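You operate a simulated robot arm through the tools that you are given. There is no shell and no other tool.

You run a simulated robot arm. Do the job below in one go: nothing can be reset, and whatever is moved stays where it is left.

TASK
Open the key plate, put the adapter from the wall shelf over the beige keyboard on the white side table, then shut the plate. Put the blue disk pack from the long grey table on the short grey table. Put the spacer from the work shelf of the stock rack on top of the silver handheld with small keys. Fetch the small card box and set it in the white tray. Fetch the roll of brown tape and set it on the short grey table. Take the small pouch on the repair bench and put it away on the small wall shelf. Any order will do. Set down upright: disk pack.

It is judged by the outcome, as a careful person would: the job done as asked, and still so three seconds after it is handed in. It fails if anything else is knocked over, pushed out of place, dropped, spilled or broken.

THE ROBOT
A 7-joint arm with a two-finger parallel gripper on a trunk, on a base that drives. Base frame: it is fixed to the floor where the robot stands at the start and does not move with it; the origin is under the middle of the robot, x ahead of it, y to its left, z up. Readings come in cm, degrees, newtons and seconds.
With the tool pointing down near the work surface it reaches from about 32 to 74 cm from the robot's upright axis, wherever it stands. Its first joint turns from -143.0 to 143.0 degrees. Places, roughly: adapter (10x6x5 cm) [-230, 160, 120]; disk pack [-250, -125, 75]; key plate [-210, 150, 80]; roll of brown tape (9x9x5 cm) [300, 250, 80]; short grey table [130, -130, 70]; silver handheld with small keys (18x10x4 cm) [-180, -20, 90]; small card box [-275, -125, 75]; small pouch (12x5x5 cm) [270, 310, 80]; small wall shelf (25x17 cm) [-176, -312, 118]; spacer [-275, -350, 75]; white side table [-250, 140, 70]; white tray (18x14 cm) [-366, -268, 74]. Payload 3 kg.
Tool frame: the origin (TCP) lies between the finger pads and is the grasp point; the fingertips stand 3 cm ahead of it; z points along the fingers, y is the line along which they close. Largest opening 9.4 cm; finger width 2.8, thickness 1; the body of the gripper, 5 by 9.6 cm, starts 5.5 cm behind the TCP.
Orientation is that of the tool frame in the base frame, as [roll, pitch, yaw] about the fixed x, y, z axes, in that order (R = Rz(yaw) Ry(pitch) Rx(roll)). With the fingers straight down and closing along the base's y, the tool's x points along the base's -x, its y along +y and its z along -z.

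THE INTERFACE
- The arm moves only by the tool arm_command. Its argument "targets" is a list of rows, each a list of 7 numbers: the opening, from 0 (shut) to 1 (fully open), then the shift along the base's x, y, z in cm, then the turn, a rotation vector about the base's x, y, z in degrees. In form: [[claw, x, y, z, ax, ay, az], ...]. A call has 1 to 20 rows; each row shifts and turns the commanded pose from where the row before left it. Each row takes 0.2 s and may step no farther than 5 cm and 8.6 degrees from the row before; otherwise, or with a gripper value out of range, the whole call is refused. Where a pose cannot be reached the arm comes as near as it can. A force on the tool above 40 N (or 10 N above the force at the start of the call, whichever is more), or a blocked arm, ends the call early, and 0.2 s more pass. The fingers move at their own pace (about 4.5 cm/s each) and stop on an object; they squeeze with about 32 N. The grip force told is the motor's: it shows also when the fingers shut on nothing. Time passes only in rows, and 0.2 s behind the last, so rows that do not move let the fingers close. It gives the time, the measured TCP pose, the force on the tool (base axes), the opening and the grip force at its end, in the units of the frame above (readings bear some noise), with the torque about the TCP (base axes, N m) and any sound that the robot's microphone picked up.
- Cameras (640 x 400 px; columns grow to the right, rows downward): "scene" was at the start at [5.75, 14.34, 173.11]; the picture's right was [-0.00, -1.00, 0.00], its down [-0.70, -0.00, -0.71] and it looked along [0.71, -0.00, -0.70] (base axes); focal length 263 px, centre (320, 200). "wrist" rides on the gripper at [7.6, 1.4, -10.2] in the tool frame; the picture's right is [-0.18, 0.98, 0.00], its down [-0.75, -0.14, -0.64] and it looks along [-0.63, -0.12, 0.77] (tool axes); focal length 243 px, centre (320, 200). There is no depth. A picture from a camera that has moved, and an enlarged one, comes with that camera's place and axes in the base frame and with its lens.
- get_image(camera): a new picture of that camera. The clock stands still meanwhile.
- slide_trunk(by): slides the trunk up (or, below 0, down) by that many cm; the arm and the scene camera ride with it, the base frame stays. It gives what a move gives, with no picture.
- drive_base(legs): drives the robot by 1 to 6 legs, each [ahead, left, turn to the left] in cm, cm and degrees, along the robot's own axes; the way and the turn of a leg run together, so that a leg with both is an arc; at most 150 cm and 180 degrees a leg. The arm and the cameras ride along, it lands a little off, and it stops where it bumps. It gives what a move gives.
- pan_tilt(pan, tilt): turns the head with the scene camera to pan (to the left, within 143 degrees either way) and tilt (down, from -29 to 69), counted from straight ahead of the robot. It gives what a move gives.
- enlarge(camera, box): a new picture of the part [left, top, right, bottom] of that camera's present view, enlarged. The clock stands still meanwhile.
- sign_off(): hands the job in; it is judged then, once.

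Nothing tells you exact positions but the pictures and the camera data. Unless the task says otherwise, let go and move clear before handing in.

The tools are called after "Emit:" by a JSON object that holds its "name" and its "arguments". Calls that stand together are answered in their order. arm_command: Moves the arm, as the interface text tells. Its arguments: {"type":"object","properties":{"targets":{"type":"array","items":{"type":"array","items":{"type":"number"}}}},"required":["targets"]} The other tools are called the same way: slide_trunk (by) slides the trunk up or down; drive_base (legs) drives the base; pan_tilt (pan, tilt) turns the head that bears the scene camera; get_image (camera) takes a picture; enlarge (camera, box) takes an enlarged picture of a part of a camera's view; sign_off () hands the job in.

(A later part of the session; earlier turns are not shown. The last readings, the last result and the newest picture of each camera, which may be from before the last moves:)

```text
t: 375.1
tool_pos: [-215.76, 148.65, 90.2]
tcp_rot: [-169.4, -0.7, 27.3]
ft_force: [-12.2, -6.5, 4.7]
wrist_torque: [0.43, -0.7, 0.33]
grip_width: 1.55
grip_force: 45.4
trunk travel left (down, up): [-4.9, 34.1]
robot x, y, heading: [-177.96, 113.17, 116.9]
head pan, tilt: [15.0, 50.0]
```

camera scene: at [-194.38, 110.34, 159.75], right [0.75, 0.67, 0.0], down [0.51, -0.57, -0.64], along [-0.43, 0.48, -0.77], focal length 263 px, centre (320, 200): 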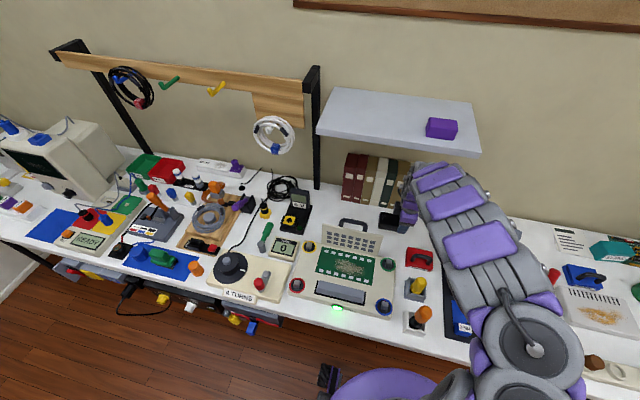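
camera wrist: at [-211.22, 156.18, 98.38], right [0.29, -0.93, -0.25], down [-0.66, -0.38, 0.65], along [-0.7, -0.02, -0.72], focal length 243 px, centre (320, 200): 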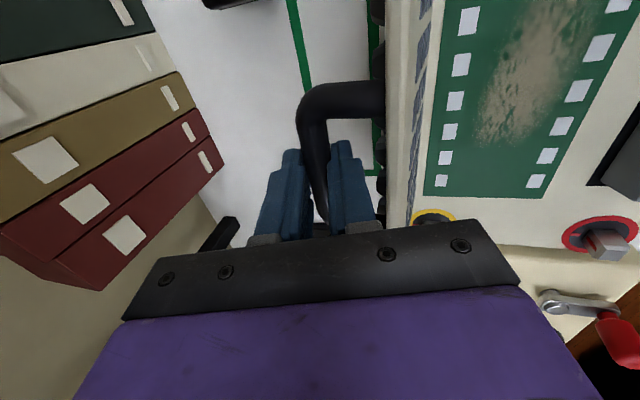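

Emit:
{"name": "arm_command", "arguments": {"targets": [[0, 0.564, -1.254, -0.4, -0.88, -0.47, 0], [0, 0.62, -1.142, -0.6, -0.88, -0.47, 0], [0, 0, 0, 0, 0, 0, 0]]}}

Emit:
{"name": "arm_command", "arguments": {"targets": [[0, 0.573, -1.055, -0.76, -0.88, -0.47, 0], [0, 0.511, -0.941, -0.93, -0.88, -0.47, 0], [0, 0, 0, 0, 0, 0, 0]]}}

Emit:
{"name": "get_image", "arguments": {"camera": "wrist"}}

```text
t: 375.9
tool_pos: [-214.54, 146.44, 89.24]
tcp_rot: [-171.4, -0.8, 27.0]
ft_force: [-11.8, -5.1, 0.9]
wrist_torque: [0.51, -0.64, 0.41]
grip_width: 1.58
grip_force: 44.8
trunk travel left (down, up): [-4.9, 34.1]
robot x, y, heading: [-177.97, 113.23, 116.8]
head pan, tilt: [15.0, 50.0]
```

```text
t: 376.6
tool_pos: [-213.35, 144.47, 87.53]
tcp_rot: [-173.4, -0.7, 27.2]
ft_force: [-7.0, -2.7, -0.2]
wrist_torque: [0.11, 0.17, 0.5]
grip_width: 1.56
grip_force: 44.8
trunk travel left (down, up): [-4.9, 34.1]
robot x, y, heading: [-177.9, 113.1, 116.7]
head pan, tilt: [15.0, 50.0]
```

```text
taken
camera wrist: at [-205.5, 145.62, 97.68], right [0.28, -0.95, -0.12], down [-0.71, -0.29, 0.64], along [-0.65, -0.1, -0.76], focal length 243 px, centre (320, 200)
```

wrist: 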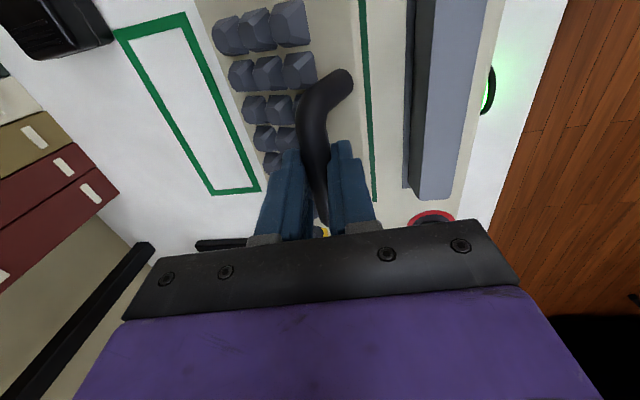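

Emit:
{"name": "arm_command", "arguments": {"targets": [[0, 0.453, -0.835, -1.07, -0.88, -0.47, 0], [0, 0.377, -0.694, -1.18, -0.88, -0.47, 0], [0, 0, 0, 0, 0, 0, 0]]}}

Emit:
{"name": "arm_command", "arguments": {"targets": [[0, 0.286, -0.527, -1.0, -0.88, -0.47, 0], [0, 0, 0, 0, 0, 0, 0]]}}

Emit:
{"name": "arm_command", "arguments": {"targets": [[0, 0.1, -0.2, -0.6, 0, 0, 0], [0, 0, 0, 0, 0, 0, 0]]}}

Emit:
{"name": "get_image", "arguments": {"camera": "wrist"}}

```text
t: 377.4
tool_pos: [-212.6, 142.96, 85.29]
tcp_rot: [-175.4, -0.7, 27.2]
ft_force: [-2.7, -7.5, 1.8]
wrist_torque: [0.21, -0.52, 0.37]
grip_width: 1.54
grip_force: 45.0
trunk travel left (down, up): [-4.9, 34.1]
robot x, y, heading: [-178.02, 113.05, 116.7]
head pan, tilt: [15.0, 50.0]
```

```text
t: 378.1
tool_pos: [-212.31, 142.41, 84.25]
tcp_rot: [-176.4, -0.7, 27.3]
ft_force: [-0.8, -6.3, -0.2]
wrist_torque: [-0.25, 0.14, 0.46]
grip_width: 1.59
grip_force: 45.2
trunk travel left (down, up): [-4.9, 34.1]
robot x, y, heading: [-177.84, 113.05, 116.9]
head pan, tilt: [15.0, 50.0]
```

```text
t: 378.6
tool_pos: [-212.13, 142.18, 83.76]
tcp_rot: [-176.5, -0.8, 27.2]
ft_force: [4.9, -6.4, 4.2]
wrist_torque: [0.06, -0.09, 0.47]
grip_width: 1.56
grip_force: 45.3
trunk travel left (down, up): [-4.9, 34.1]
robot x, y, heading: [-177.75, 113.14, 116.7]
head pan, tilt: [15.0, 50.0]
```

```text
taken
camera wrist: at [-204.57, 143.88, 94.05], right [0.29, -0.96, -0.06], down [-0.72, -0.26, 0.64], along [-0.63, -0.14, -0.77], focal length 243 px, centre (320, 200)
```

wrist: 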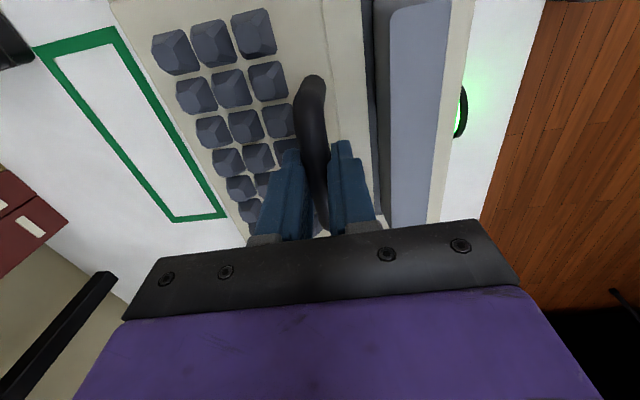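

Emit:
{"name": "arm_command", "arguments": {"targets": [[0, 0, -0.1, -0.4, 0, 0, 0], [0, 0, 0, 0, 0, 0, 0]]}}

Emit:
{"name": "arm_command", "arguments": {"targets": [[0, 0, 0, -0.4, 0, 0, 0], [0, 0, 0, 0, 0, 0, 0]]}}

Emit:
{"name": "get_image", "arguments": {"camera": "wrist"}}

```text
t: 379.2
tool_pos: [-212.15, 142.3, 83.58]
tcp_rot: [-176.1, -0.7, 27.2]
ft_force: [-2.1, 10.7, 34.2]
wrist_torque: [0.18, 0.06, 0.8]
grip_width: 1.55
grip_force: 44.8
trunk travel left (down, up): [-4.9, 34.1]
robot x, y, heading: [-178.06, 113.45, 116.6]
head pan, tilt: [15.0, 50.0]
```

```text
t: 379.6
tool_pos: [-212.28, 142.15, 83.29]
tcp_rot: [-176.1, -0.7, 27.1]
ft_force: [4.8, -0.4, 20.9]
wrist_torque: [-0.28, 0.46, 0.7]
grip_width: 1.57
grip_force: 45.1
trunk travel left (down, up): [-4.9, 34.1]
robot x, y, heading: [-177.83, 113.0, 116.7]
head pan, tilt: [15.0, 50.0]
stopped in row 1: the force on the tool passed its limit at 54 N (the readings are from after the stop); the commanded pose is now the measured one
```

```text
taken
camera wrist: at [-204.54, 143.81, 93.58], right [0.29, -0.96, -0.07], down [-0.72, -0.26, 0.64], along [-0.63, -0.13, -0.76], focal length 243 px, centre (320, 200)
```

wrist: 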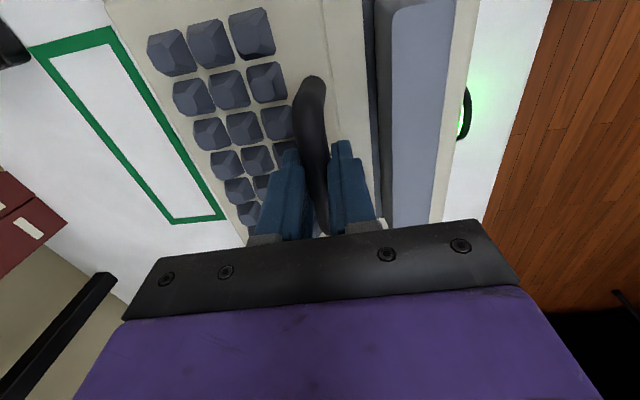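

The plate is fully shut (firm stop at the original height). Releasing the handle and rising.

Emit:
{"name": "arm_command", "arguments": {"targets": [[0.4, 0, 0, 0.2, 0, 0, 0], [0.4, 0, 0, 0, 0, 0, 0], [0.4, 0, 0, 0, 0, 0, 0]]}}

Emit:
{"name": "arm_command", "arguments": {"targets": [[0.4, 0, 0, 2, 0, 0, 0], [0.4, 0, 0, 3, 0, 0, 0], [0.4, 0, 0, 4, 0, 0, 0], [0.4, 1, -2, 4, 0, 0, 0], [0.4, 2, -3.5, 2, 0, 0, 0], [0.4, 2, -3.5, 0, 0, 0, 0]]}}

Emit:
{"name": "get_image", "arguments": {"camera": "wrist"}}

Emit:
{"name": "get_image", "arguments": {"camera": "scene"}}

```text
t: 380.4
tool_pos: [-212.29, 142.21, 83.43]
tcp_rot: [-176.1, -0.8, 27.1]
ft_force: [0.4, -0.5, 0.2]
wrist_torque: [-0.02, 0.01, 0.0]
grip_width: 3.77
grip_force: 0.0
trunk travel left (down, up): [-4.9, 34.1]
robot x, y, heading: [-177.43, 113.32, 116.7]
head pan, tilt: [15.0, 50.0]
```

```text
t: 381.8
tool_pos: [-200.52, 139.7, 94.51]
tcp_rot: [178.0, -3.7, 11.8]
ft_force: [-0.5, -0.5, -1.2]
wrist_torque: [0.01, 0.04, 0.04]
grip_width: 3.75
grip_force: 0.1
trunk travel left (down, up): [-4.9, 34.1]
robot x, y, heading: [-178.0, 112.96, 116.7]
head pan, tilt: [15.0, 50.0]
stopped in row 6: the arm was blocked; the commanded pose is now the measured one
```

```text
taken
camera wrist: at [-193.52, 140.16, 105.37], right [0.02, -1.0, 0.02], down [-0.81, 0.0, 0.59], along [-0.59, -0.03, -0.81], focal length 243 px, centre (320, 200)
```

wrist: 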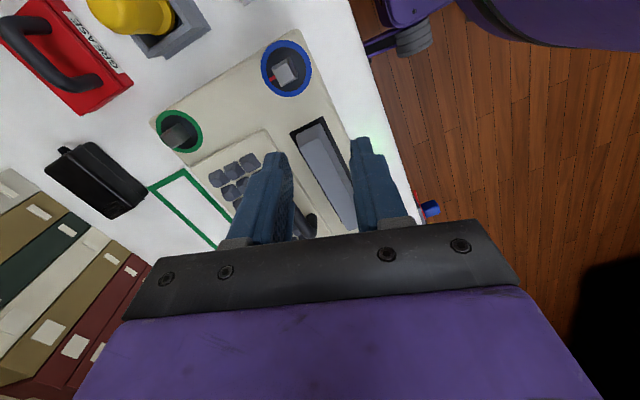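

```text
taken
camera scene: at [-194.23, 110.3, 159.76], right [0.75, 0.66, 0.0], down [0.51, -0.57, -0.64], along [-0.43, 0.48, -0.77], focal length 263 px, centre (320, 200)
```

scene: 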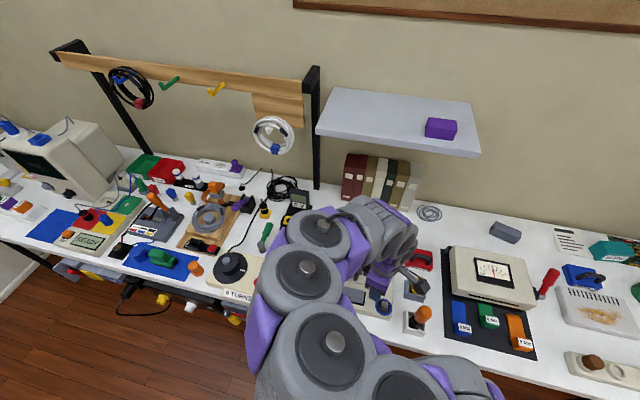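

The plate is shut and the adapter stands on the table. The arm hit its inner reach limit; I'll back the base away straight from the table.

Emit:
{"name": "drive_base", "arguments": {"legs": [[-34, 0, 0]]}}

Emit:
{"name": "arm_command", "arguments": {"targets": [[0.4, -0.5, 1, 2, 0, 0, 0], [0.4, -0.5, 1, 3, 0, 0, 5], [0.4, -0.5, 1, 3, 0, 0, 5]]}}

Emit:
{"name": "get_image", "arguments": {"camera": "scene"}}

```text
t: 384.1
tool_pos: [-185.3, 109.22, 94.73]
tcp_rot: [178.4, -3.8, 11.4]
ft_force: [-0.1, 0.0, -0.6]
wrist_torque: [0.01, 0.01, -0.02]
grip_width: 3.74
grip_force: 0.1
trunk travel left (down, up): [-4.9, 34.1]
robot x, y, heading: [-162.47, 82.38, 116.4]
head pan, tilt: [15.0, 50.0]
```

```text
t: 384.9
tool_pos: [-186.38, 112.13, 102.28]
tcp_rot: [177.2, -3.0, 20.8]
ft_force: [0.2, 0.7, 0.2]
wrist_torque: [-0.01, 0.0, -0.02]
grip_width: 3.76
grip_force: 0.0
trunk travel left (down, up): [-4.9, 34.1]
robot x, y, heading: [-162.32, 82.82, 116.6]
head pan, tilt: [15.0, 50.0]
```

```text
taken
camera scene: at [-179.14, 79.54, 159.75], right [0.75, 0.66, 0.0], down [0.51, -0.57, -0.64], along [-0.42, 0.48, -0.77], focal length 263 px, centre (320, 200)
```

scene: 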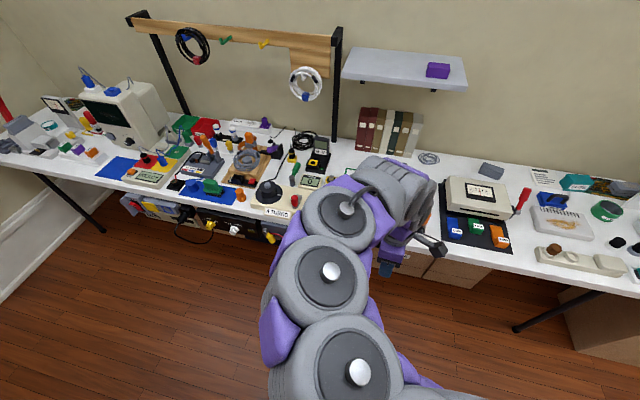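

Both items done there. Next: the blue disk pack and the card box on the long grey table, reachable from the other aisle. Driving around the table's near end.

Emit:
{"name": "drive_base", "arguments": {"legs": [[0, -75, 0], [-115, 0, 0], [-110, 0, 0]]}}

Emit:
{"name": "drive_base", "arguments": {"legs": [[0, 130, 0], [0, 110, 0]]}}

Emit:
{"name": "pan_tilt", "arguments": {"pan": 20, "tilt": 40}}

Emit:
{"name": "get_image", "arguments": {"camera": "scene"}}

```text
t: 399.6
tool_pos: [-19.98, -57.48, 102.3]
tcp_rot: [177.3, -3.8, 19.4]
ft_force: [-0.2, 1.1, -0.4]
wrist_torque: [0.0, 0.02, 0.03]
grip_width: 3.76
grip_force: 0.1
trunk travel left (down, up): [-4.9, 34.1]
robot x, y, heading: [2.92, -88.09, 115.4]
head pan, tilt: [15.0, 50.0]
```

```text
t: 411.5
tool_pos: [-238.57, -160.22, 102.21]
tcp_rot: [177.1, -3.5, 18.5]
ft_force: [-0.5, 0.0, 0.7]
wrist_torque: [0.0, -0.01, 0.0]
grip_width: 3.77
grip_force: 0.0
trunk travel left (down, up): [-4.9, 34.1]
robot x, y, heading: [-216.25, -191.01, 114.7]
head pan, tilt: [15.0, 50.0]
```

```text
t: 412.2
tool_pos: [-238.64, -160.32, 102.04]
tcp_rot: [177.1, -3.6, 18.5]
ft_force: [0.5, -0.5, 0.1]
wrist_torque: [0.02, 0.01, -0.03]
grip_width: 3.75
grip_force: 0.1
trunk travel left (down, up): [-4.9, 34.1]
robot x, y, heading: [-216.9, -191.06, 115.1]
head pan, tilt: [20.0, 40.0]
```

```text
taken
camera scene: at [-234.25, -193.41, 161.15], right [0.71, 0.7, 0.0], down [0.46, -0.46, -0.76], along [-0.54, 0.54, -0.64], focal length 263 px, centre (320, 200)
```

scene: 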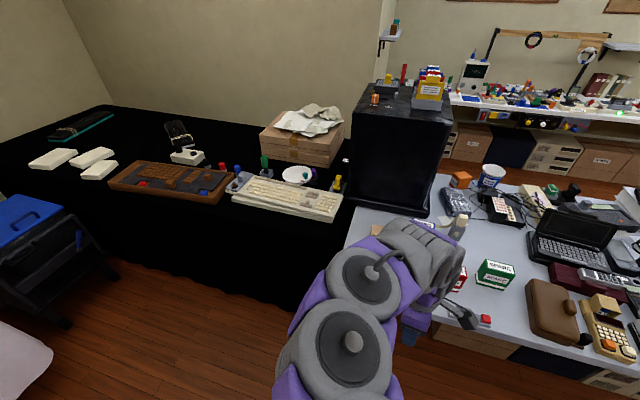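

Emit:
{"name": "arm_command", "arguments": {"targets": [[0.5, 3.9, 1.8, 0.5, 0, 0, 0], [0.5, 3.9, 1.8, 0.5, 0, 0, 0], [0.5, 3.9, 1.8, 0.5, 0, 0, 0], [0.5, 3.9, 1.8, 0.5, 0, 0, 0], [0.5, 3.9, 1.8, 0.5, 0, 0, 0], [0.5, 3.9, 1.8, 0.5, 0, 0, 0], [0.5, 3.9, 1.8, 0.5, 0, 0, 0]]}}

Emit:
{"name": "pan_tilt", "arguments": {"pan": 5, "tilt": 45}}

Emit:
{"name": "get_image", "arguments": {"camera": "scene"}}

```text
t: 413.8
tool_pos: [-210.99, -147.71, 105.71]
tcp_rot: [177.2, -3.4, 18.6]
ft_force: [0.1, 0.6, -1.0]
wrist_torque: [-0.01, -0.02, 0.0]
grip_width: 4.69
grip_force: 0.1
trunk travel left (down, up): [-4.9, 34.1]
robot x, y, heading: [-216.41, -190.75, 114.7]
head pan, tilt: [20.0, 40.0]
```

```text
t: 414.6
tool_pos: [-211.24, -147.74, 105.65]
tcp_rot: [177.1, -3.5, 18.6]
ft_force: [0.1, -0.9, 1.2]
wrist_torque: [0.01, -0.03, 0.02]
grip_width: 4.7
grip_force: 0.2
trunk travel left (down, up): [-4.9, 34.1]
robot x, y, heading: [-216.63, -190.95, 115.0]
head pan, tilt: [5.0, 45.0]
```

```text
taken
camera scene: at [-232.06, -192.22, 160.46], right [0.87, 0.5, 0.0], down [0.35, -0.61, -0.71], along [-0.35, 0.61, -0.71], focal length 263 px, centre (320, 200)
```

scene: 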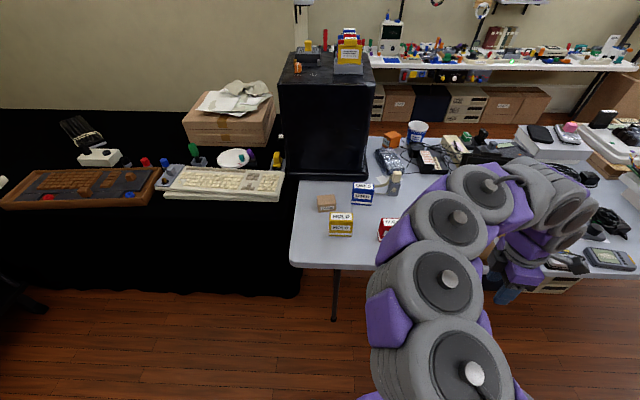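

Emit:
{"name": "enlarge", "arguments": {"camera": "scene", "box": [280, 150, 440, 270]}}

```text
3.33 times, centred on (360, 210) of scene
camera zoom: at [-232.06, -192.22, 160.46], right [0.87, 0.5, 0.0], down [0.35, -0.61, -0.71], along [-0.35, 0.61, -0.71], focal length 878 px, centre (187, 167)
```

zoom: 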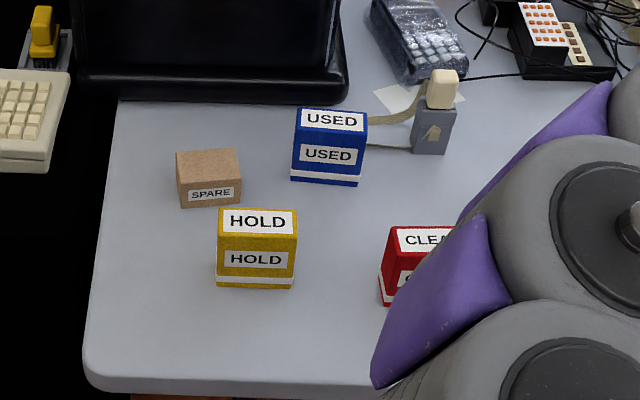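

Found both: blue disk pack ("USED") at ≈[-257.7, -108.9] and the small card box ("SPARE") at ≈[-270.3, -120.2]. Straightening the tool and driving up to the table.

Emit:
{"name": "arm_command", "arguments": {"targets": [[0.8, 0, 0, 2, 1.67, 4.15, 2.4], [0.8, 0, 0, 0, 0, 0, 0]]}}

Emit:
{"name": "drive_base", "arguments": {"legs": [[31, 0, 0]]}}

Emit:
{"name": "pan_tilt", "arguments": {"pan": 20, "tilt": 55}}

Emit:
{"name": "get_image", "arguments": {"camera": "scene"}}

```text
t: 415.2
tool_pos: [-211.15, -147.85, 107.67]
tcp_rot: [-180.0, -0.1, 20.9]
ft_force: [-0.7, -0.3, -0.7]
wrist_torque: [-0.02, 0.02, -0.01]
grip_width: 7.49
grip_force: 0.0
trunk travel left (down, up): [-4.9, 34.1]
robot x, y, heading: [-216.56, -191.17, 114.6]
head pan, tilt: [5.0, 45.0]
```

```text
t: 417.3
tool_pos: [-223.88, -119.66, 107.7]
tcp_rot: [-179.9, -0.2, 20.6]
ft_force: [-1.3, 0.1, -0.5]
wrist_torque: [-0.02, -0.01, 0.04]
grip_width: 7.51
grip_force: 0.1
trunk travel left (down, up): [-4.9, 34.1]
robot x, y, heading: [-229.64, -163.04, 114.6]
head pan, tilt: [5.0, 45.0]
```

```text
t: 418.1
tool_pos: [-223.78, -119.76, 107.62]
tcp_rot: [-179.9, -0.1, 20.6]
ft_force: [0.2, 1.0, 0.1]
wrist_torque: [-0.03, 0.0, -0.01]
grip_width: 7.52
grip_force: 0.0
trunk travel left (down, up): [-4.9, 34.1]
robot x, y, heading: [-229.57, -163.05, 114.6]
head pan, tilt: [20.0, 55.0]
```

```text
taken
camera scene: at [-246.03, -165.93, 159.12], right [0.71, 0.7, 0.0], down [0.57, -0.58, -0.57], along [-0.4, 0.41, -0.82], focal length 263 px, centre (320, 200)
```

scene: 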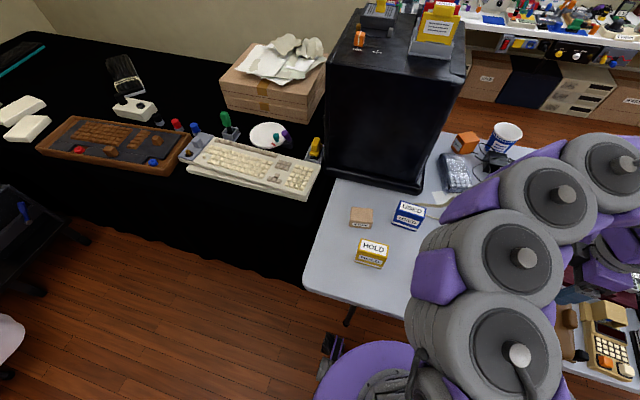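

Emit:
{"name": "enlarge", "arguments": {"camera": "scene", "box": [328, 185, 456, 285]}}

```text
4.00 times, centred on (392, 235) of scene
camera zoom: at [-246.03, -165.93, 159.12], right [0.71, 0.7, 0.0], down [0.57, -0.58, -0.57], along [-0.4, 0.41, -0.82], focal length 1054 px, centre (32, 60)
```

zoom: 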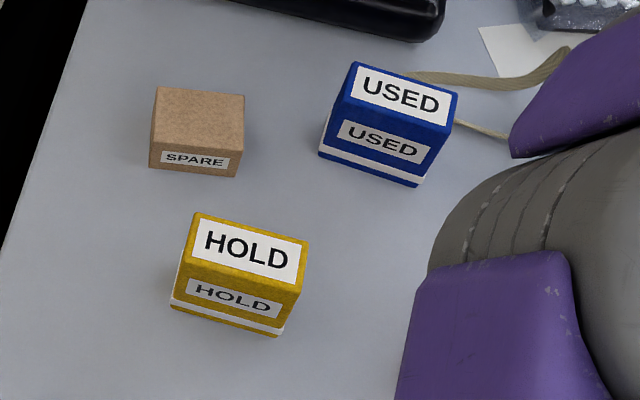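

Blue pack centre ≈[-257.9, -108.3], heading ≈22°. Moving above it.

Emit:
{"name": "arm_command", "arguments": {"targets": [[0.8, -4.26, 1.42, -1, 0, 0, 1.5], [0.8, -4.26, 1.42, -1, 0, 0, 0], [0.8, -4.26, 1.42, -1, 0, 0, 0], [0.8, -4.26, 1.42, -1, 0, 0, 0], [0.8, -4.26, 1.42, -1, 0, 0, 0], [0.8, -4.26, 1.42, -1, 0, 0, 0], [0.8, -4.26, 1.42, -1, 0, 0, 0], [0.8, -4.26, 1.42, -1, 0, 0, 0], [0.8, 0, 0, 0, 0, 0, 0]]}}

Emit:
{"name": "get_image", "arguments": {"camera": "wrist"}}

```text
t: 420.1
tool_pos: [-257.78, -108.06, 99.58]
tcp_rot: [-179.8, -0.1, 22.1]
ft_force: [0.4, -0.6, 0.2]
wrist_torque: [0.03, 0.02, 0.01]
grip_width: 7.54
grip_force: 0.1
trunk travel left (down, up): [-4.9, 34.1]
robot x, y, heading: [-229.35, -162.85, 114.5]
head pan, tilt: [20.0, 55.0]
```

```text
taken
camera wrist: at [-250.2, -106.62, 109.98], right [0.2, -0.98, 0.0], down [-0.75, -0.16, 0.64], along [-0.63, -0.12, -0.77], focal length 243 px, centre (320, 200)
```

wrist: 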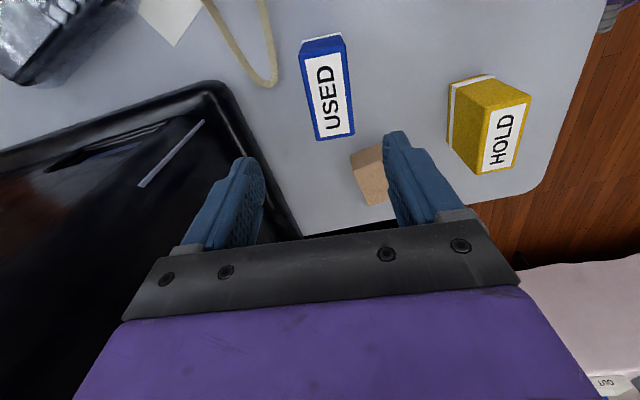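

Emit:
{"name": "arm_command", "arguments": {"targets": [[0.8, 0.3, -0.65, -4, 0, 0, 0], [0.8, 0, 0, -4, 0, 0, 0], [0.8, 0, 0, -4, 0, 0, 0], [0.8, 0, 0, 0, 0, 0, 0]]}}

Emit:
{"name": "get_image", "arguments": {"camera": "wrist"}}

```text
t: 421.1
tool_pos: [-257.79, -109.04, 87.73]
tcp_rot: [-179.7, -0.2, 22.1]
ft_force: [0.3, -0.2, 0.0]
wrist_torque: [0.03, -0.04, 0.01]
grip_width: 7.54
grip_force: 0.0
trunk travel left (down, up): [-4.9, 34.1]
robot x, y, heading: [-229.16, -163.03, 114.4]
head pan, tilt: [20.0, 55.0]
```

```text
taken
camera wrist: at [-250.13, -107.4, 98.13], right [0.2, -0.98, 0.0], down [-0.75, -0.16, 0.64], along [-0.63, -0.13, -0.77], focal length 243 px, centre (320, 200)
```

wrist: 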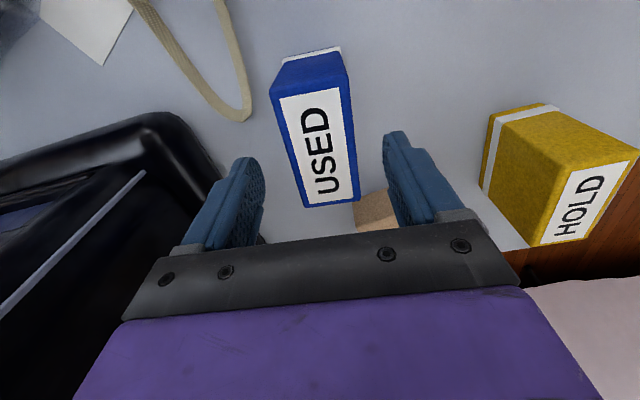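

Emit:
{"name": "arm_command", "arguments": {"targets": [[0.8, 0, 0, -2.5, 0, 0, 0], [0.8, 0, 0, -2.5, 0, 0, 0], [0.8, 0, 0, -2.2, 0, 0, 0], [0.8, 0, 0, 0, 0, 0, 0]]}}

Emit:
{"name": "arm_command", "arguments": {"targets": [[0.5, 0, 0, 0, 0, 0, 0], [0, 0, 0, 0, 0, 0, 0], [0, 0, 0, 0, 0, 0, 0], [0, 0, 0, 0, 0, 0, 0]]}}

Emit:
{"name": "get_image", "arguments": {"camera": "wrist"}}

```text
t: 422.1
tool_pos: [-257.96, -109.0, 80.42]
tcp_rot: [-179.8, -0.2, 22.0]
ft_force: [-0.1, -0.6, 0.4]
wrist_torque: [0.01, 0.02, 0.04]
grip_width: 7.52
grip_force: 0.0
trunk travel left (down, up): [-4.9, 34.1]
robot x, y, heading: [-229.41, -163.03, 114.5]
head pan, tilt: [20.0, 55.0]
```

```text
t: 423.1
tool_pos: [-257.92, -109.04, 80.62]
tcp_rot: [-179.8, -0.2, 22.1]
ft_force: [0.1, -0.2, 1.0]
wrist_torque: [-0.07, -0.01, 0.01]
grip_width: 5.03
grip_force: 31.7
trunk travel left (down, up): [-4.9, 34.1]
robot x, y, heading: [-229.38, -162.88, 114.8]
head pan, tilt: [20.0, 55.0]
```

```text
taken
camera wrist: at [-250.24, -107.44, 90.87], right [0.2, -0.98, 0.0], down [-0.75, -0.15, 0.64], along [-0.63, -0.13, -0.77], focal length 243 px, centre (320, 200)
```

wrist: 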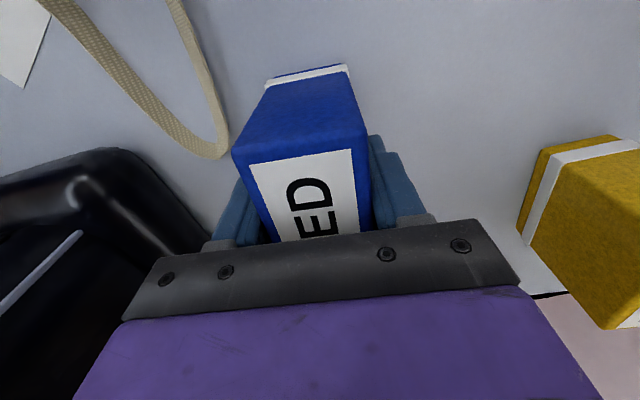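

Disk pack gripped (5.0 cm wide side). Lifting, retracting, and driving to the short grey table.

Emit:
{"name": "arm_command", "arguments": {"targets": [[0, 0, 0, 2, 0, 0, 0], [0, 0, 0, 4, 0, 0, 0], [0, 0, 0, 4.5, 0, 0, 0], [0, 0, 0, 4.5, 0, 0, 0], [0, 0, 0, 4.5, 0, 0, 0], [0, 0, 0, 4.5, 0, 0, 0], [0, 1.7, -3.6, 0.5, 0, 0, 0], [0, 1.7, -3.6, 0.5, 0, 0, 0], [0, 1.7, -3.6, 0, 0, 0, 0], [0, 1.7, -3.6, 0, 0, 0, 0]]}}

Emit:
{"name": "drive_base", "arguments": {"legs": [[-38, 0, 0], [0, 0, -176]]}}

```text
t: 425.3
tool_pos: [-250.84, -123.22, 105.64]
tcp_rot: [-179.8, -0.2, 22.1]
ft_force: [-0.3, 0.5, -2.1]
wrist_torque: [0.01, 0.01, -0.02]
grip_width: 4.99
grip_force: 31.6
trunk travel left (down, up): [-4.9, 34.1]
robot x, y, heading: [-229.62, -162.55, 114.8]
head pan, tilt: [20.0, 55.0]
```

```text
t: 434.9
tool_pos: [-190.95, -236.37, 105.66]
tcp_rot: [-179.9, -0.3, -156.0]
ft_force: [0.5, -0.2, -2.1]
wrist_torque: [-0.01, 0.03, -0.03]
grip_width: 5.01
grip_force: 31.9
trunk travel left (down, up): [-4.9, 34.1]
robot x, y, heading: [-213.95, -197.6, -63.5]
head pan, tilt: [20.0, 55.0]
```

Emit:
{"name": "drive_base", "arguments": {"legs": [[-4, 121, 0], [-4, 121, 0], [-4, 121, 1]]}}

Emit:
{"name": "pan_tilt", "arguments": {"pan": 10, "tilt": 50}}

Emit:
{"name": "get_image", "arguments": {"camera": "scene"}}

```text
t: 452.6
tool_pos: [128.57, -58.12, 105.67]
tcp_rot: [-179.8, -0.1, -153.7]
ft_force: [-0.2, -0.1, -3.8]
wrist_torque: [-0.02, 0.03, 0.01]
grip_width: 5.01
grip_force: 32.1
trunk travel left (down, up): [-4.9, 34.1]
robot x, y, heading: [103.99, -20.17, -61.2]
head pan, tilt: [20.0, 55.0]
```

```text
t: 453.3
tool_pos: [128.48, -57.86, 105.79]
tcp_rot: [-179.7, -0.1, -153.8]
ft_force: [-0.1, 0.4, -2.7]
wrist_torque: [0.01, 0.06, 0.0]
grip_width: 5.0
grip_force: 31.9
trunk travel left (down, up): [-4.9, 34.1]
robot x, y, heading: [104.29, -20.16, -61.7]
head pan, tilt: [10.0, 50.0]
```

```text
taken
camera scene: at [120.43, -16.71, 159.74], right [-0.78, -0.63, 0.0], down [-0.48, 0.6, -0.64], along [0.4, -0.5, -0.77], focal length 263 px, centre (320, 200)
```

scene: 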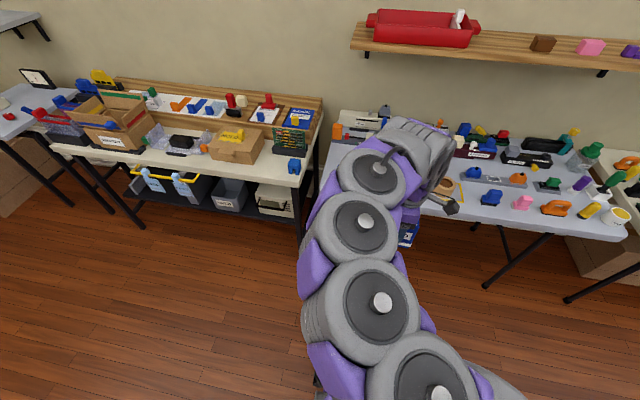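

Near the short grey table. Driving forward toward the blue outlined area.

Emit:
{"name": "drive_base", "arguments": {"legs": [[35, 0, 0]]}}

Emit:
{"name": "pan_tilt", "arguments": {"pan": 20, "tilt": 55}}

Emit:
{"name": "get_image", "arguments": {"camera": "scene"}}

Emit:
{"name": "get_image", "arguments": {"camera": "wrist"}}

```text
t: 455.6
tool_pos: [145.33, -88.82, 105.68]
tcp_rot: [-179.9, -0.2, -153.8]
ft_force: [0.2, -1.1, -2.3]
wrist_torque: [0.01, -0.03, 0.0]
grip_width: 5.01
grip_force: 31.9
trunk travel left (down, up): [-4.9, 34.1]
robot x, y, heading: [121.34, -51.03, -61.4]
head pan, tilt: [10.0, 50.0]
```

```text
t: 456.3
tool_pos: [145.34, -88.71, 105.64]
tcp_rot: [-179.7, 0.0, -153.7]
ft_force: [-0.3, -0.1, -2.3]
wrist_torque: [0.01, 0.01, 0.02]
grip_width: 5.03
grip_force: 31.7
trunk travel left (down, up): [-4.9, 34.1]
robot x, y, heading: [121.36, -50.94, -61.3]
head pan, tilt: [20.0, 55.0]
```

```text
taken
camera scene: at [137.85, -46.25, 159.09], right [-0.66, -0.75, 0.0], down [-0.62, 0.54, -0.57], along [0.43, -0.38, -0.82], focal length 263 px, centre (320, 200)
```

scene: 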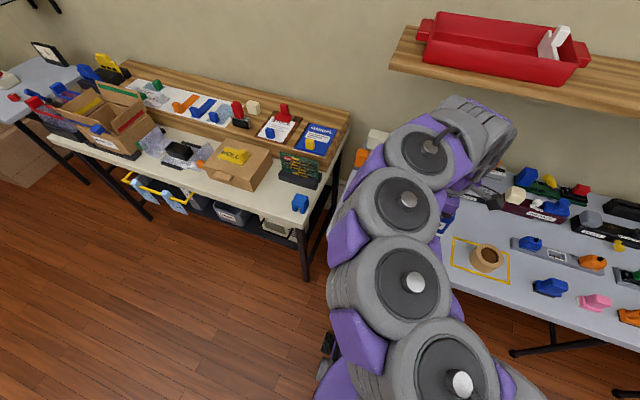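

```text
taken
camera wrist: at [137.87, -90.66, 116.07], right [-0.27, 0.96, 0.0], down [0.74, 0.21, 0.64], along [0.62, 0.17, -0.77], focal length 243 px, centre (320, 200)
```

wrist: 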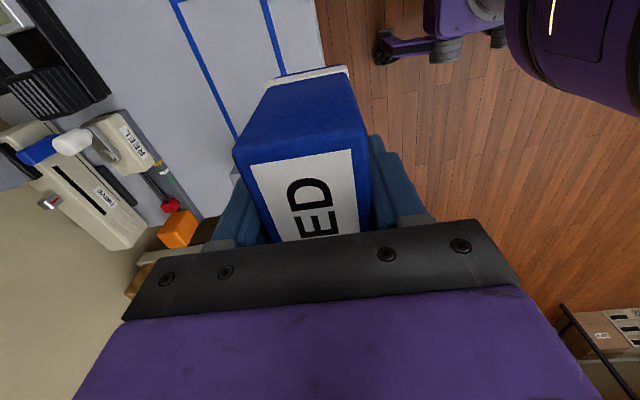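

Emit:
{"name": "arm_command", "arguments": {"targets": [[0, 1.23, -3.73, 0, 0, 0, 0], [0, 1.23, -3.73, 0, 0, 0, 0], [0, 1.23, -3.73, 0, 0, 0, 0], [0, 0, 0, -4.2, 0, 0, 0], [0, 0, 0, -4.2, 0, 0, 0], [0, 0, 0, -4.2, 0, 0, 0], [0, 0, 0, -4.2, 0, 0, 0], [0, 0, 0, 0, 0, 0, 0]]}}

Emit:
{"name": "get_image", "arguments": {"camera": "wrist"}}

Emit:
{"name": "get_image", "arguments": {"camera": "scene"}}

```text
t: 458.1
tool_pos: [149.19, -99.93, 88.72]
tcp_rot: [-179.7, -0.2, -153.8]
ft_force: [-0.4, 0.2, -2.1]
wrist_torque: [-0.04, 0.04, 0.01]
grip_width: 5.02
grip_force: 32.5
trunk travel left (down, up): [-4.9, 34.1]
robot x, y, heading: [121.38, -50.68, -61.1]
head pan, tilt: [20.0, 55.0]
```

```text
taken
camera wrist: at [141.69, -101.86, 99.1], right [-0.27, 0.96, 0.0], down [0.74, 0.21, 0.64], along [0.62, 0.17, -0.77], focal length 243 px, centre (320, 200)
```

wrist: 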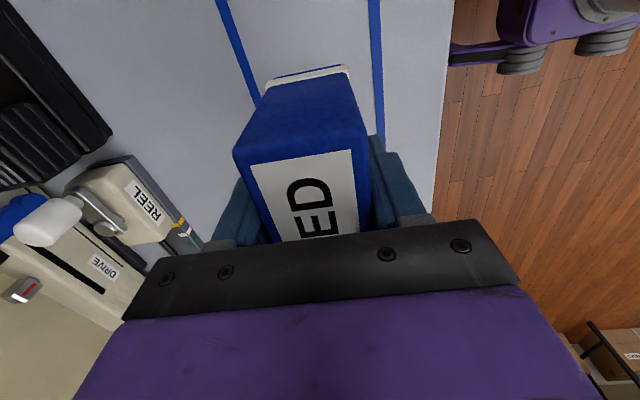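

```text
taken
camera scene: at [137.78, -46.42, 159.11], right [-0.66, -0.75, 0.0], down [-0.62, 0.54, -0.57], along [0.43, -0.38, -0.82], focal length 263 px, centre (320, 200)
```

scene: 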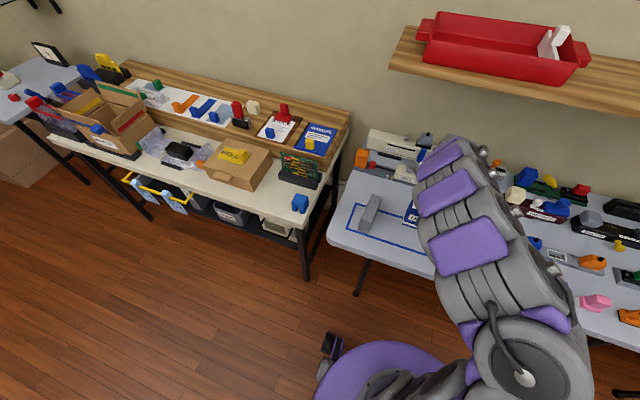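

The pack is over the blue outline, clear of the grey bar. Lowering.

Emit:
{"name": "arm_command", "arguments": {"targets": [[0, 0, 0, -2.5, 0, 0, 0], [0, 0, 0, -2.5, 0, 0, 0], [0, 0, 0, -1.8, 0, 0, 0], [0, 0, 0, 0, 0, 0, 0]]}}

Emit:
{"name": "arm_command", "arguments": {"targets": [[0, 0, 0, -0.5, 0, 0, 0], [0, 0, 0, 0, 0, 0, 0]]}}

Emit:
{"name": "arm_command", "arguments": {"targets": [[0, 0, 0, -0.4, 0, 0, 0], [0, 0, 0, 0, 0, 0, 0]]}}

Emit:
{"name": "arm_command", "arguments": {"targets": [[0, 0, 0, -0.4, 0, 0, 0], [0, 0, 0, 0, 0, 0, 0]]}}

```text
t: 459.1
tool_pos: [148.92, -99.71, 82.01]
tcp_rot: [-179.7, -0.1, -153.8]
ft_force: [0.6, -0.2, -2.2]
wrist_torque: [0.02, 0.04, 0.04]
grip_width: 5.01
grip_force: 32.2
trunk travel left (down, up): [-4.9, 34.1]
robot x, y, heading: [121.02, -50.75, -61.4]
head pan, tilt: [20.0, 55.0]
```

```text
t: 459.7
tool_pos: [149.03, -99.78, 81.5]
tcp_rot: [-179.8, -0.1, -153.9]
ft_force: [-0.7, -0.1, -1.4]
wrist_torque: [-0.01, 0.02, 0.01]
grip_width: 5.05
grip_force: 32.4
trunk travel left (down, up): [-4.9, 34.1]
robot x, y, heading: [121.07, -50.73, -61.4]
head pan, tilt: [20.0, 55.0]
```

```text
t: 460.3
tool_pos: [148.93, -99.79, 81.08]
tcp_rot: [-179.8, -0.1, -153.8]
ft_force: [0.2, -0.5, -2.8]
wrist_torque: [0.0, 0.0, 0.01]
grip_width: 5.0
grip_force: 31.8
trunk travel left (down, up): [-4.9, 34.1]
robot x, y, heading: [121.1, -50.69, -61.3]
head pan, tilt: [20.0, 55.0]
```

```text
t: 460.9
tool_pos: [149.03, -99.82, 80.74]
tcp_rot: [-179.6, -0.1, -153.8]
ft_force: [0.1, 0.1, -1.6]
wrist_torque: [-0.01, -0.02, 0.03]
grip_width: 5.02
grip_force: 32.1
trunk travel left (down, up): [-4.9, 34.1]
robot x, y, heading: [121.23, -50.82, -61.3]
head pan, tilt: [20.0, 55.0]
```

Emit:
{"name": "arm_command", "arguments": {"targets": [[0, 0, 0, -0.4, 0, 0, 0], [0, 0, 0, 0, 0, 0, 0]]}}

Emit:
{"name": "arm_command", "arguments": {"targets": [[0, 0, 0, -0.4, 0, 0, 0], [0, 0, 0, 0, 0, 0, 0]]}}

Emit:
{"name": "arm_command", "arguments": {"targets": [[0, 0, 0, -0.3, 0, 0, 0], [0, 0, 0, 0, 0, 0, 0]]}}

```text
t: 461.5
tool_pos: [148.86, -99.78, 80.4]
tcp_rot: [-179.6, -0.1, -153.9]
ft_force: [1.0, -0.5, 16.8]
wrist_torque: [0.06, 0.75, -0.05]
grip_width: 5.03
grip_force: 32.1
trunk travel left (down, up): [-4.9, 34.1]
robot x, y, heading: [121.09, -50.71, -61.7]
head pan, tilt: [20.0, 55.0]
```

```text
t: 462.1
tool_pos: [148.94, -99.9, 80.13]
tcp_rot: [-179.4, -0.2, -153.9]
ft_force: [3.5, -3.2, 28.6]
wrist_torque: [0.29, 0.25, 0.01]
grip_width: 5.02
grip_force: 32.0
trunk travel left (down, up): [-4.9, 34.1]
robot x, y, heading: [121.19, -50.63, -61.5]
head pan, tilt: [20.0, 55.0]
```

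```text
t: 462.7
tool_pos: [148.79, -99.95, 79.88]
tcp_rot: [-179.5, -0.1, -153.8]
ft_force: [3.1, -4.5, 27.4]
wrist_torque: [0.35, 0.22, -0.03]
grip_width: 5.02
grip_force: 32.0
trunk travel left (down, up): [-4.9, 34.1]
robot x, y, heading: [121.25, -50.43, -61.4]
head pan, tilt: [20.0, 55.0]
```

The pack stands on the table. Opening and rising straight up.

Emit:
{"name": "arm_command", "arguments": {"targets": [[0.65, 0, 0, 0.2, 0, 0, 0], [0.75, 0, 0, 0, 0, 0, 0], [0.75, 0, 0, 0, 0, 0, 0]]}}

Emit:
{"name": "arm_command", "arguments": {"targets": [[0.75, 0, 0, 2, 0, 0, 0], [0.75, 0, 0, 3, 0, 0, 0], [0.75, 0, 0, 4, 0, 0, 0], [0.75, 0, 0, 4.5, 0, 0, 0], [0.75, 0, 0, 4.5, 0, 0, 0], [0.75, 0, 0, 4.5, 0, 0, 0], [0.75, -1.7, 3.1, 2, 0, 0, 0], [0.75, -1.7, 3.1, 0, 0, 0, 0], [0.75, -1.7, 3.1, 0, 0, 0, 0], [0.75, -1.7, 3.1, 0, 0, 0, 0]]}}

Emit:
{"name": "get_image", "arguments": {"camera": "wrist"}}

Emit:
{"name": "get_image", "arguments": {"camera": "scene"}}

```text
t: 463.5
tool_pos: [148.99, -99.89, 80.03]
tcp_rot: [-179.9, -0.1, -153.8]
ft_force: [-0.8, 0.4, 0.2]
wrist_torque: [-0.03, 0.0, 0.0]
grip_width: 7.05
grip_force: 0.0
trunk travel left (down, up): [-4.9, 34.1]
robot x, y, heading: [121.23, -50.76, -61.3]
head pan, tilt: [20.0, 55.0]
```

```text
t: 465.7
tool_pos: [142.09, -87.44, 104.58]
tcp_rot: [-179.8, -0.1, -153.7]
ft_force: [-0.5, 0.3, -0.1]
wrist_torque: [0.02, 0.0, 0.0]
grip_width: 7.08
grip_force: 0.0
trunk travel left (down, up): [-4.9, 34.1]
robot x, y, heading: [121.2, -50.63, -61.6]
head pan, tilt: [20.0, 55.0]
```

```text
taken
camera wrist: at [134.72, -89.39, 114.86], right [-0.27, 0.96, 0.0], down [0.74, 0.21, 0.64], along [0.62, 0.17, -0.77], focal length 243 px, centre (320, 200)
```

wrist: 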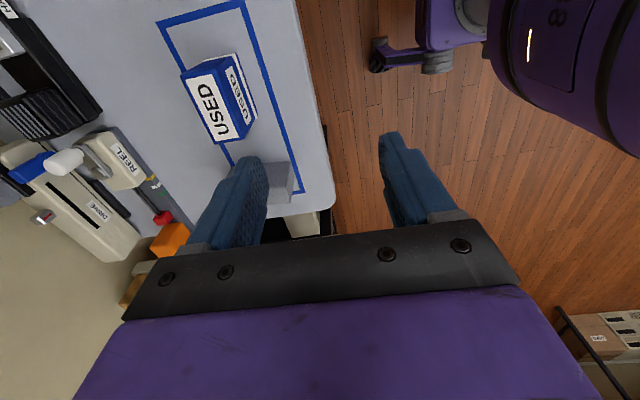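

```text
taken
camera scene: at [137.8, -46.13, 159.09], right [-0.66, -0.75, 0.0], down [-0.62, 0.54, -0.57], along [0.43, -0.38, -0.82], focal length 263 px, centre (320, 200)
```

scene: 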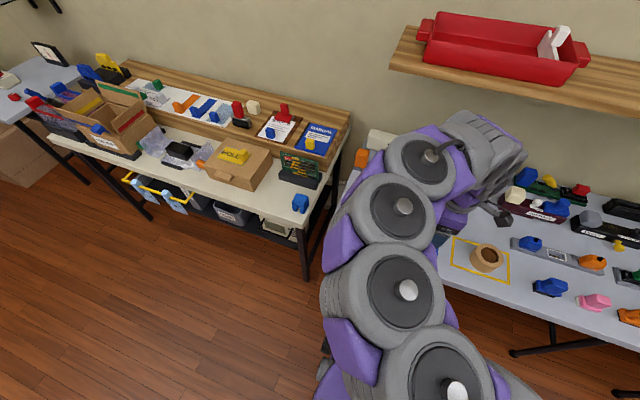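

Disk pack stands upright inside the blue outline. Last job: the small card box → white tray. Driving back to the long grey table.

Emit:
{"name": "drive_base", "arguments": {"legs": [[-34, 0, 0], [0, -125, 0], [0, -125, 0], [0, -125, 0], [0, 0, 180]]}}

Emit:
{"name": "pan_tilt", "arguments": {"pan": 15, "tilt": 45}}

Emit:
{"name": "get_image", "arguments": {"camera": "scene"}}

```text
t: 493.1
tool_pos: [-246.97, -164.1, 104.58]
tcp_rot: [-179.8, -0.1, 27.7]
ft_force: [-0.5, -0.6, -0.6]
wrist_torque: [0.0, -0.01, 0.03]
grip_width: 7.03
grip_force: 0.0
trunk travel left (down, up): [-4.9, 34.1]
robot x, y, heading: [-225.2, -200.31, 119.9]
head pan, tilt: [20.0, 55.0]
```

```text
t: 493.9
tool_pos: [-246.94, -164.24, 104.6]
tcp_rot: [-179.7, -0.1, 27.6]
ft_force: [0.0, -0.8, -0.7]
wrist_torque: [-0.02, 0.0, 0.01]
grip_width: 7.04
grip_force: 0.0
trunk travel left (down, up): [-4.9, 34.1]
robot x, y, heading: [-225.31, -200.39, 120.1]
head pan, tilt: [15.0, 45.0]
```

```text
taken
camera scene: at [-241.73, -203.88, 160.43], right [0.71, 0.71, 0.0], down [0.5, -0.5, -0.71], along [-0.5, 0.5, -0.71], focal length 263 px, centre (320, 200)
```

scene: 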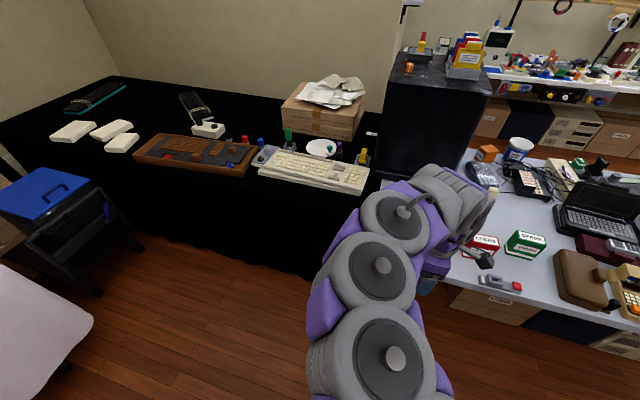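

Emit:
{"name": "drive_base", "arguments": {"legs": [[33, 0, 0]]}}

Emit:
{"name": "arm_command", "arguments": {"targets": [[0.8, 3.5, 2, 0, 0, 0, 6.4], [0.8, 3.5, 2, 0, 0, 0, 6.4], [0.8, 3.5, 2, 0, 0, 0, 0], [0.8, 3.5, 2, 0, 0, 0, 0], [0.8, 3.5, 2, 0, 0, 0, 0]]}}

Emit:
{"name": "pan_tilt", "arguments": {"pan": 15, "tilt": 55}}

Emit:
{"name": "get_image", "arguments": {"camera": "scene"}}

```text
t: 496.0
tool_pos: [-263.09, -136.07, 104.5]
tcp_rot: [-179.6, -0.1, 27.4]
ft_force: [-0.1, 0.1, -0.4]
wrist_torque: [-0.02, 0.04, 0.0]
grip_width: 7.05
grip_force: 0.2
trunk travel left (down, up): [-4.9, 34.1]
robot x, y, heading: [-241.15, -172.37, 119.8]
head pan, tilt: [15.0, 45.0]
```

```text
t: 497.2
tool_pos: [-245.23, -125.9, 104.62]
tcp_rot: [-179.6, 0.2, 40.3]
ft_force: [-0.5, 0.9, 0.9]
wrist_torque: [0.02, 0.04, -0.01]
grip_width: 7.51
grip_force: 0.1
trunk travel left (down, up): [-4.9, 34.1]
robot x, y, heading: [-241.11, -172.06, 119.8]
head pan, tilt: [15.0, 45.0]
```

```text
t: 497.9
tool_pos: [-245.41, -126.06, 104.51]
tcp_rot: [-179.7, 0.0, 40.2]
ft_force: [0.2, 0.5, 0.3]
wrist_torque: [0.02, -0.01, 0.01]
grip_width: 7.5
grip_force: 0.1
trunk travel left (down, up): [-4.9, 34.1]
robot x, y, heading: [-240.96, -172.27, 119.9]
head pan, tilt: [15.0, 55.0]
```

```text
taken
camera scene: at [-257.15, -176.26, 159.12], right [0.71, 0.71, 0.0], down [0.58, -0.58, -0.57], along [-0.4, 0.41, -0.82], focal length 263 px, centre (320, 200)
```

scene: 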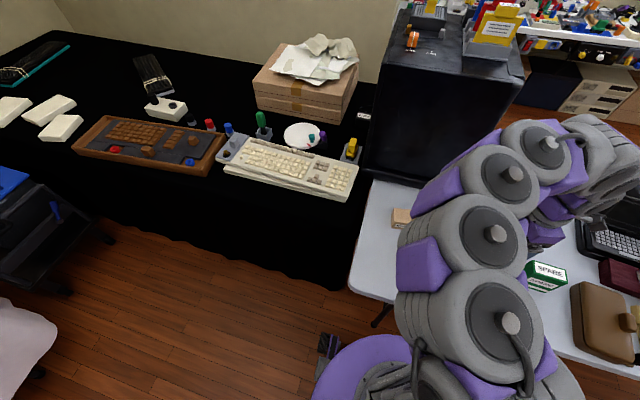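

Emit:
{"name": "arm_command", "arguments": {"targets": [[0.85, -4.15, 0.97, -1, 0, 0, 0], [0.85, -4.15, 0.97, -1, 0, 0, 0], [0.85, -4.15, 0.97, -1, 0, 0, 0], [0.85, -4.15, 0.97, -1, 0, 0, 0], [0.85, -4.15, 0.97, -1, 0, 0, 0], [0.85, -4.15, 0.97, -1, 0, 0, 0], [0.85, 0, 0, 0, 0, 0, 0]]}}

Emit:
{"name": "get_image", "arguments": {"camera": "wrist"}}

```text
t: 499.5
tool_pos: [-270.42, -120.19, 98.52]
tcp_rot: [-179.6, -0.1, 40.2]
ft_force: [0.0, -1.2, -1.0]
wrist_torque: [-0.03, 0.01, 0.03]
grip_width: 8.02
grip_force: 0.1
trunk travel left (down, up): [-4.9, 34.1]
robot x, y, heading: [-241.22, -171.74, 119.8]
head pan, tilt: [15.0, 55.0]
```

```text
taken
camera wrist: at [-263.54, -116.33, 108.8], right [0.49, -0.87, -0.01], down [-0.66, -0.38, 0.64], along [-0.56, -0.31, -0.77], focal length 243 px, centre (320, 200)
```

wrist: 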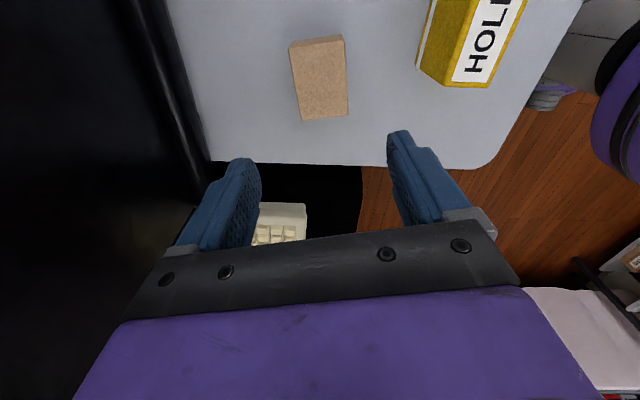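

Emit:
{"name": "arm_command", "arguments": {"targets": [[0.85, 0.3, 0.2, -4, 0, 0, -3], [0.85, 0, 0, -4, 0, 0, 0], [0.85, 0, 0, -4, 0, 0, 0], [0.85, 0, 0, 0, 0, 0, 0]]}}

Emit:
{"name": "get_image", "arguments": {"camera": "wrist"}}

```text
t: 500.5
tool_pos: [-269.88, -120.08, 86.5]
tcp_rot: [-179.7, -0.2, 37.2]
ft_force: [-0.4, -0.8, 0.3]
wrist_torque: [0.01, -0.01, 0.01]
grip_width: 8.01
grip_force: 0.0
trunk travel left (down, up): [-4.9, 34.1]
robot x, y, heading: [-241.39, -172.16, 120.0]
head pan, tilt: [15.0, 55.0]
```

```text
taken
camera wrist: at [-263.04, -116.56, 96.91], right [0.45, -0.89, -0.01], down [-0.68, -0.35, 0.64], along [-0.58, -0.28, -0.77], focal length 243 px, centre (320, 200)
```

wrist: 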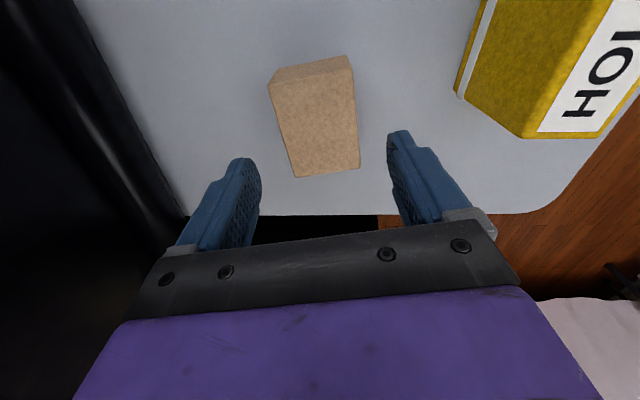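

Emit:
{"name": "arm_command", "arguments": {"targets": [[0.8, 0.3, 0.2, -3, 0, 0, 0], [0.8, 0, 0, -3, 0, 0, 0], [0.8, 0, 0, -2.4, 0, 0, 0], [0.8, 0, 0, 0, 0, 0, 0]]}}

Emit:
{"name": "arm_command", "arguments": {"targets": [[0.6, 0, 0, 0, 0, 0, 0], [0, 0, 0, 0, 0, 0, 0], [0, 0, 0, 0, 0, 0, 0], [0, 0, 0, 0, 0, 0, 0]]}}

Emit:
{"name": "get_image", "arguments": {"camera": "wrist"}}

```text
t: 501.5
tool_pos: [-269.71, -119.65, 78.09]
tcp_rot: [-179.6, -0.1, 37.2]
ft_force: [-0.8, 0.7, 0.0]
wrist_torque: [-0.01, -0.05, 0.01]
grip_width: 7.49
grip_force: 0.1
trunk travel left (down, up): [-4.9, 34.1]
robot x, y, heading: [-241.22, -171.87, 119.7]
head pan, tilt: [15.0, 55.0]
```

```text
t: 502.5
tool_pos: [-269.76, -119.82, 78.16]
tcp_rot: [-179.6, 0.0, 37.2]
ft_force: [-0.1, 0.8, 0.5]
wrist_torque: [0.04, 0.0, 0.01]
grip_width: 6.35
grip_force: 31.5
trunk travel left (down, up): [-4.9, 34.1]
robot x, y, heading: [-241.43, -171.79, 119.8]
head pan, tilt: [15.0, 55.0]
```

```text
taken
camera wrist: at [-262.75, -116.25, 88.46], right [0.45, -0.89, -0.01], down [-0.68, -0.35, 0.64], along [-0.58, -0.28, -0.77], focal length 243 px, centre (320, 200)
```

wrist: 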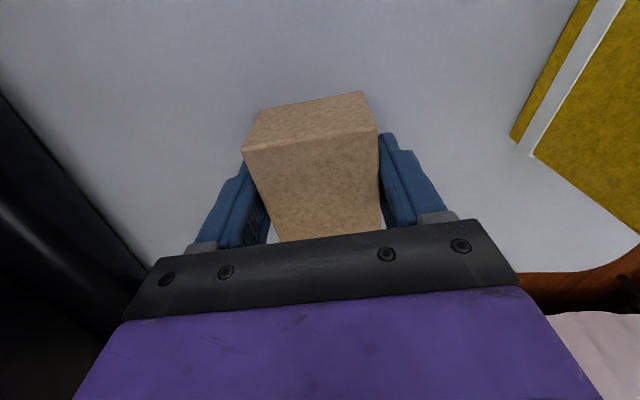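

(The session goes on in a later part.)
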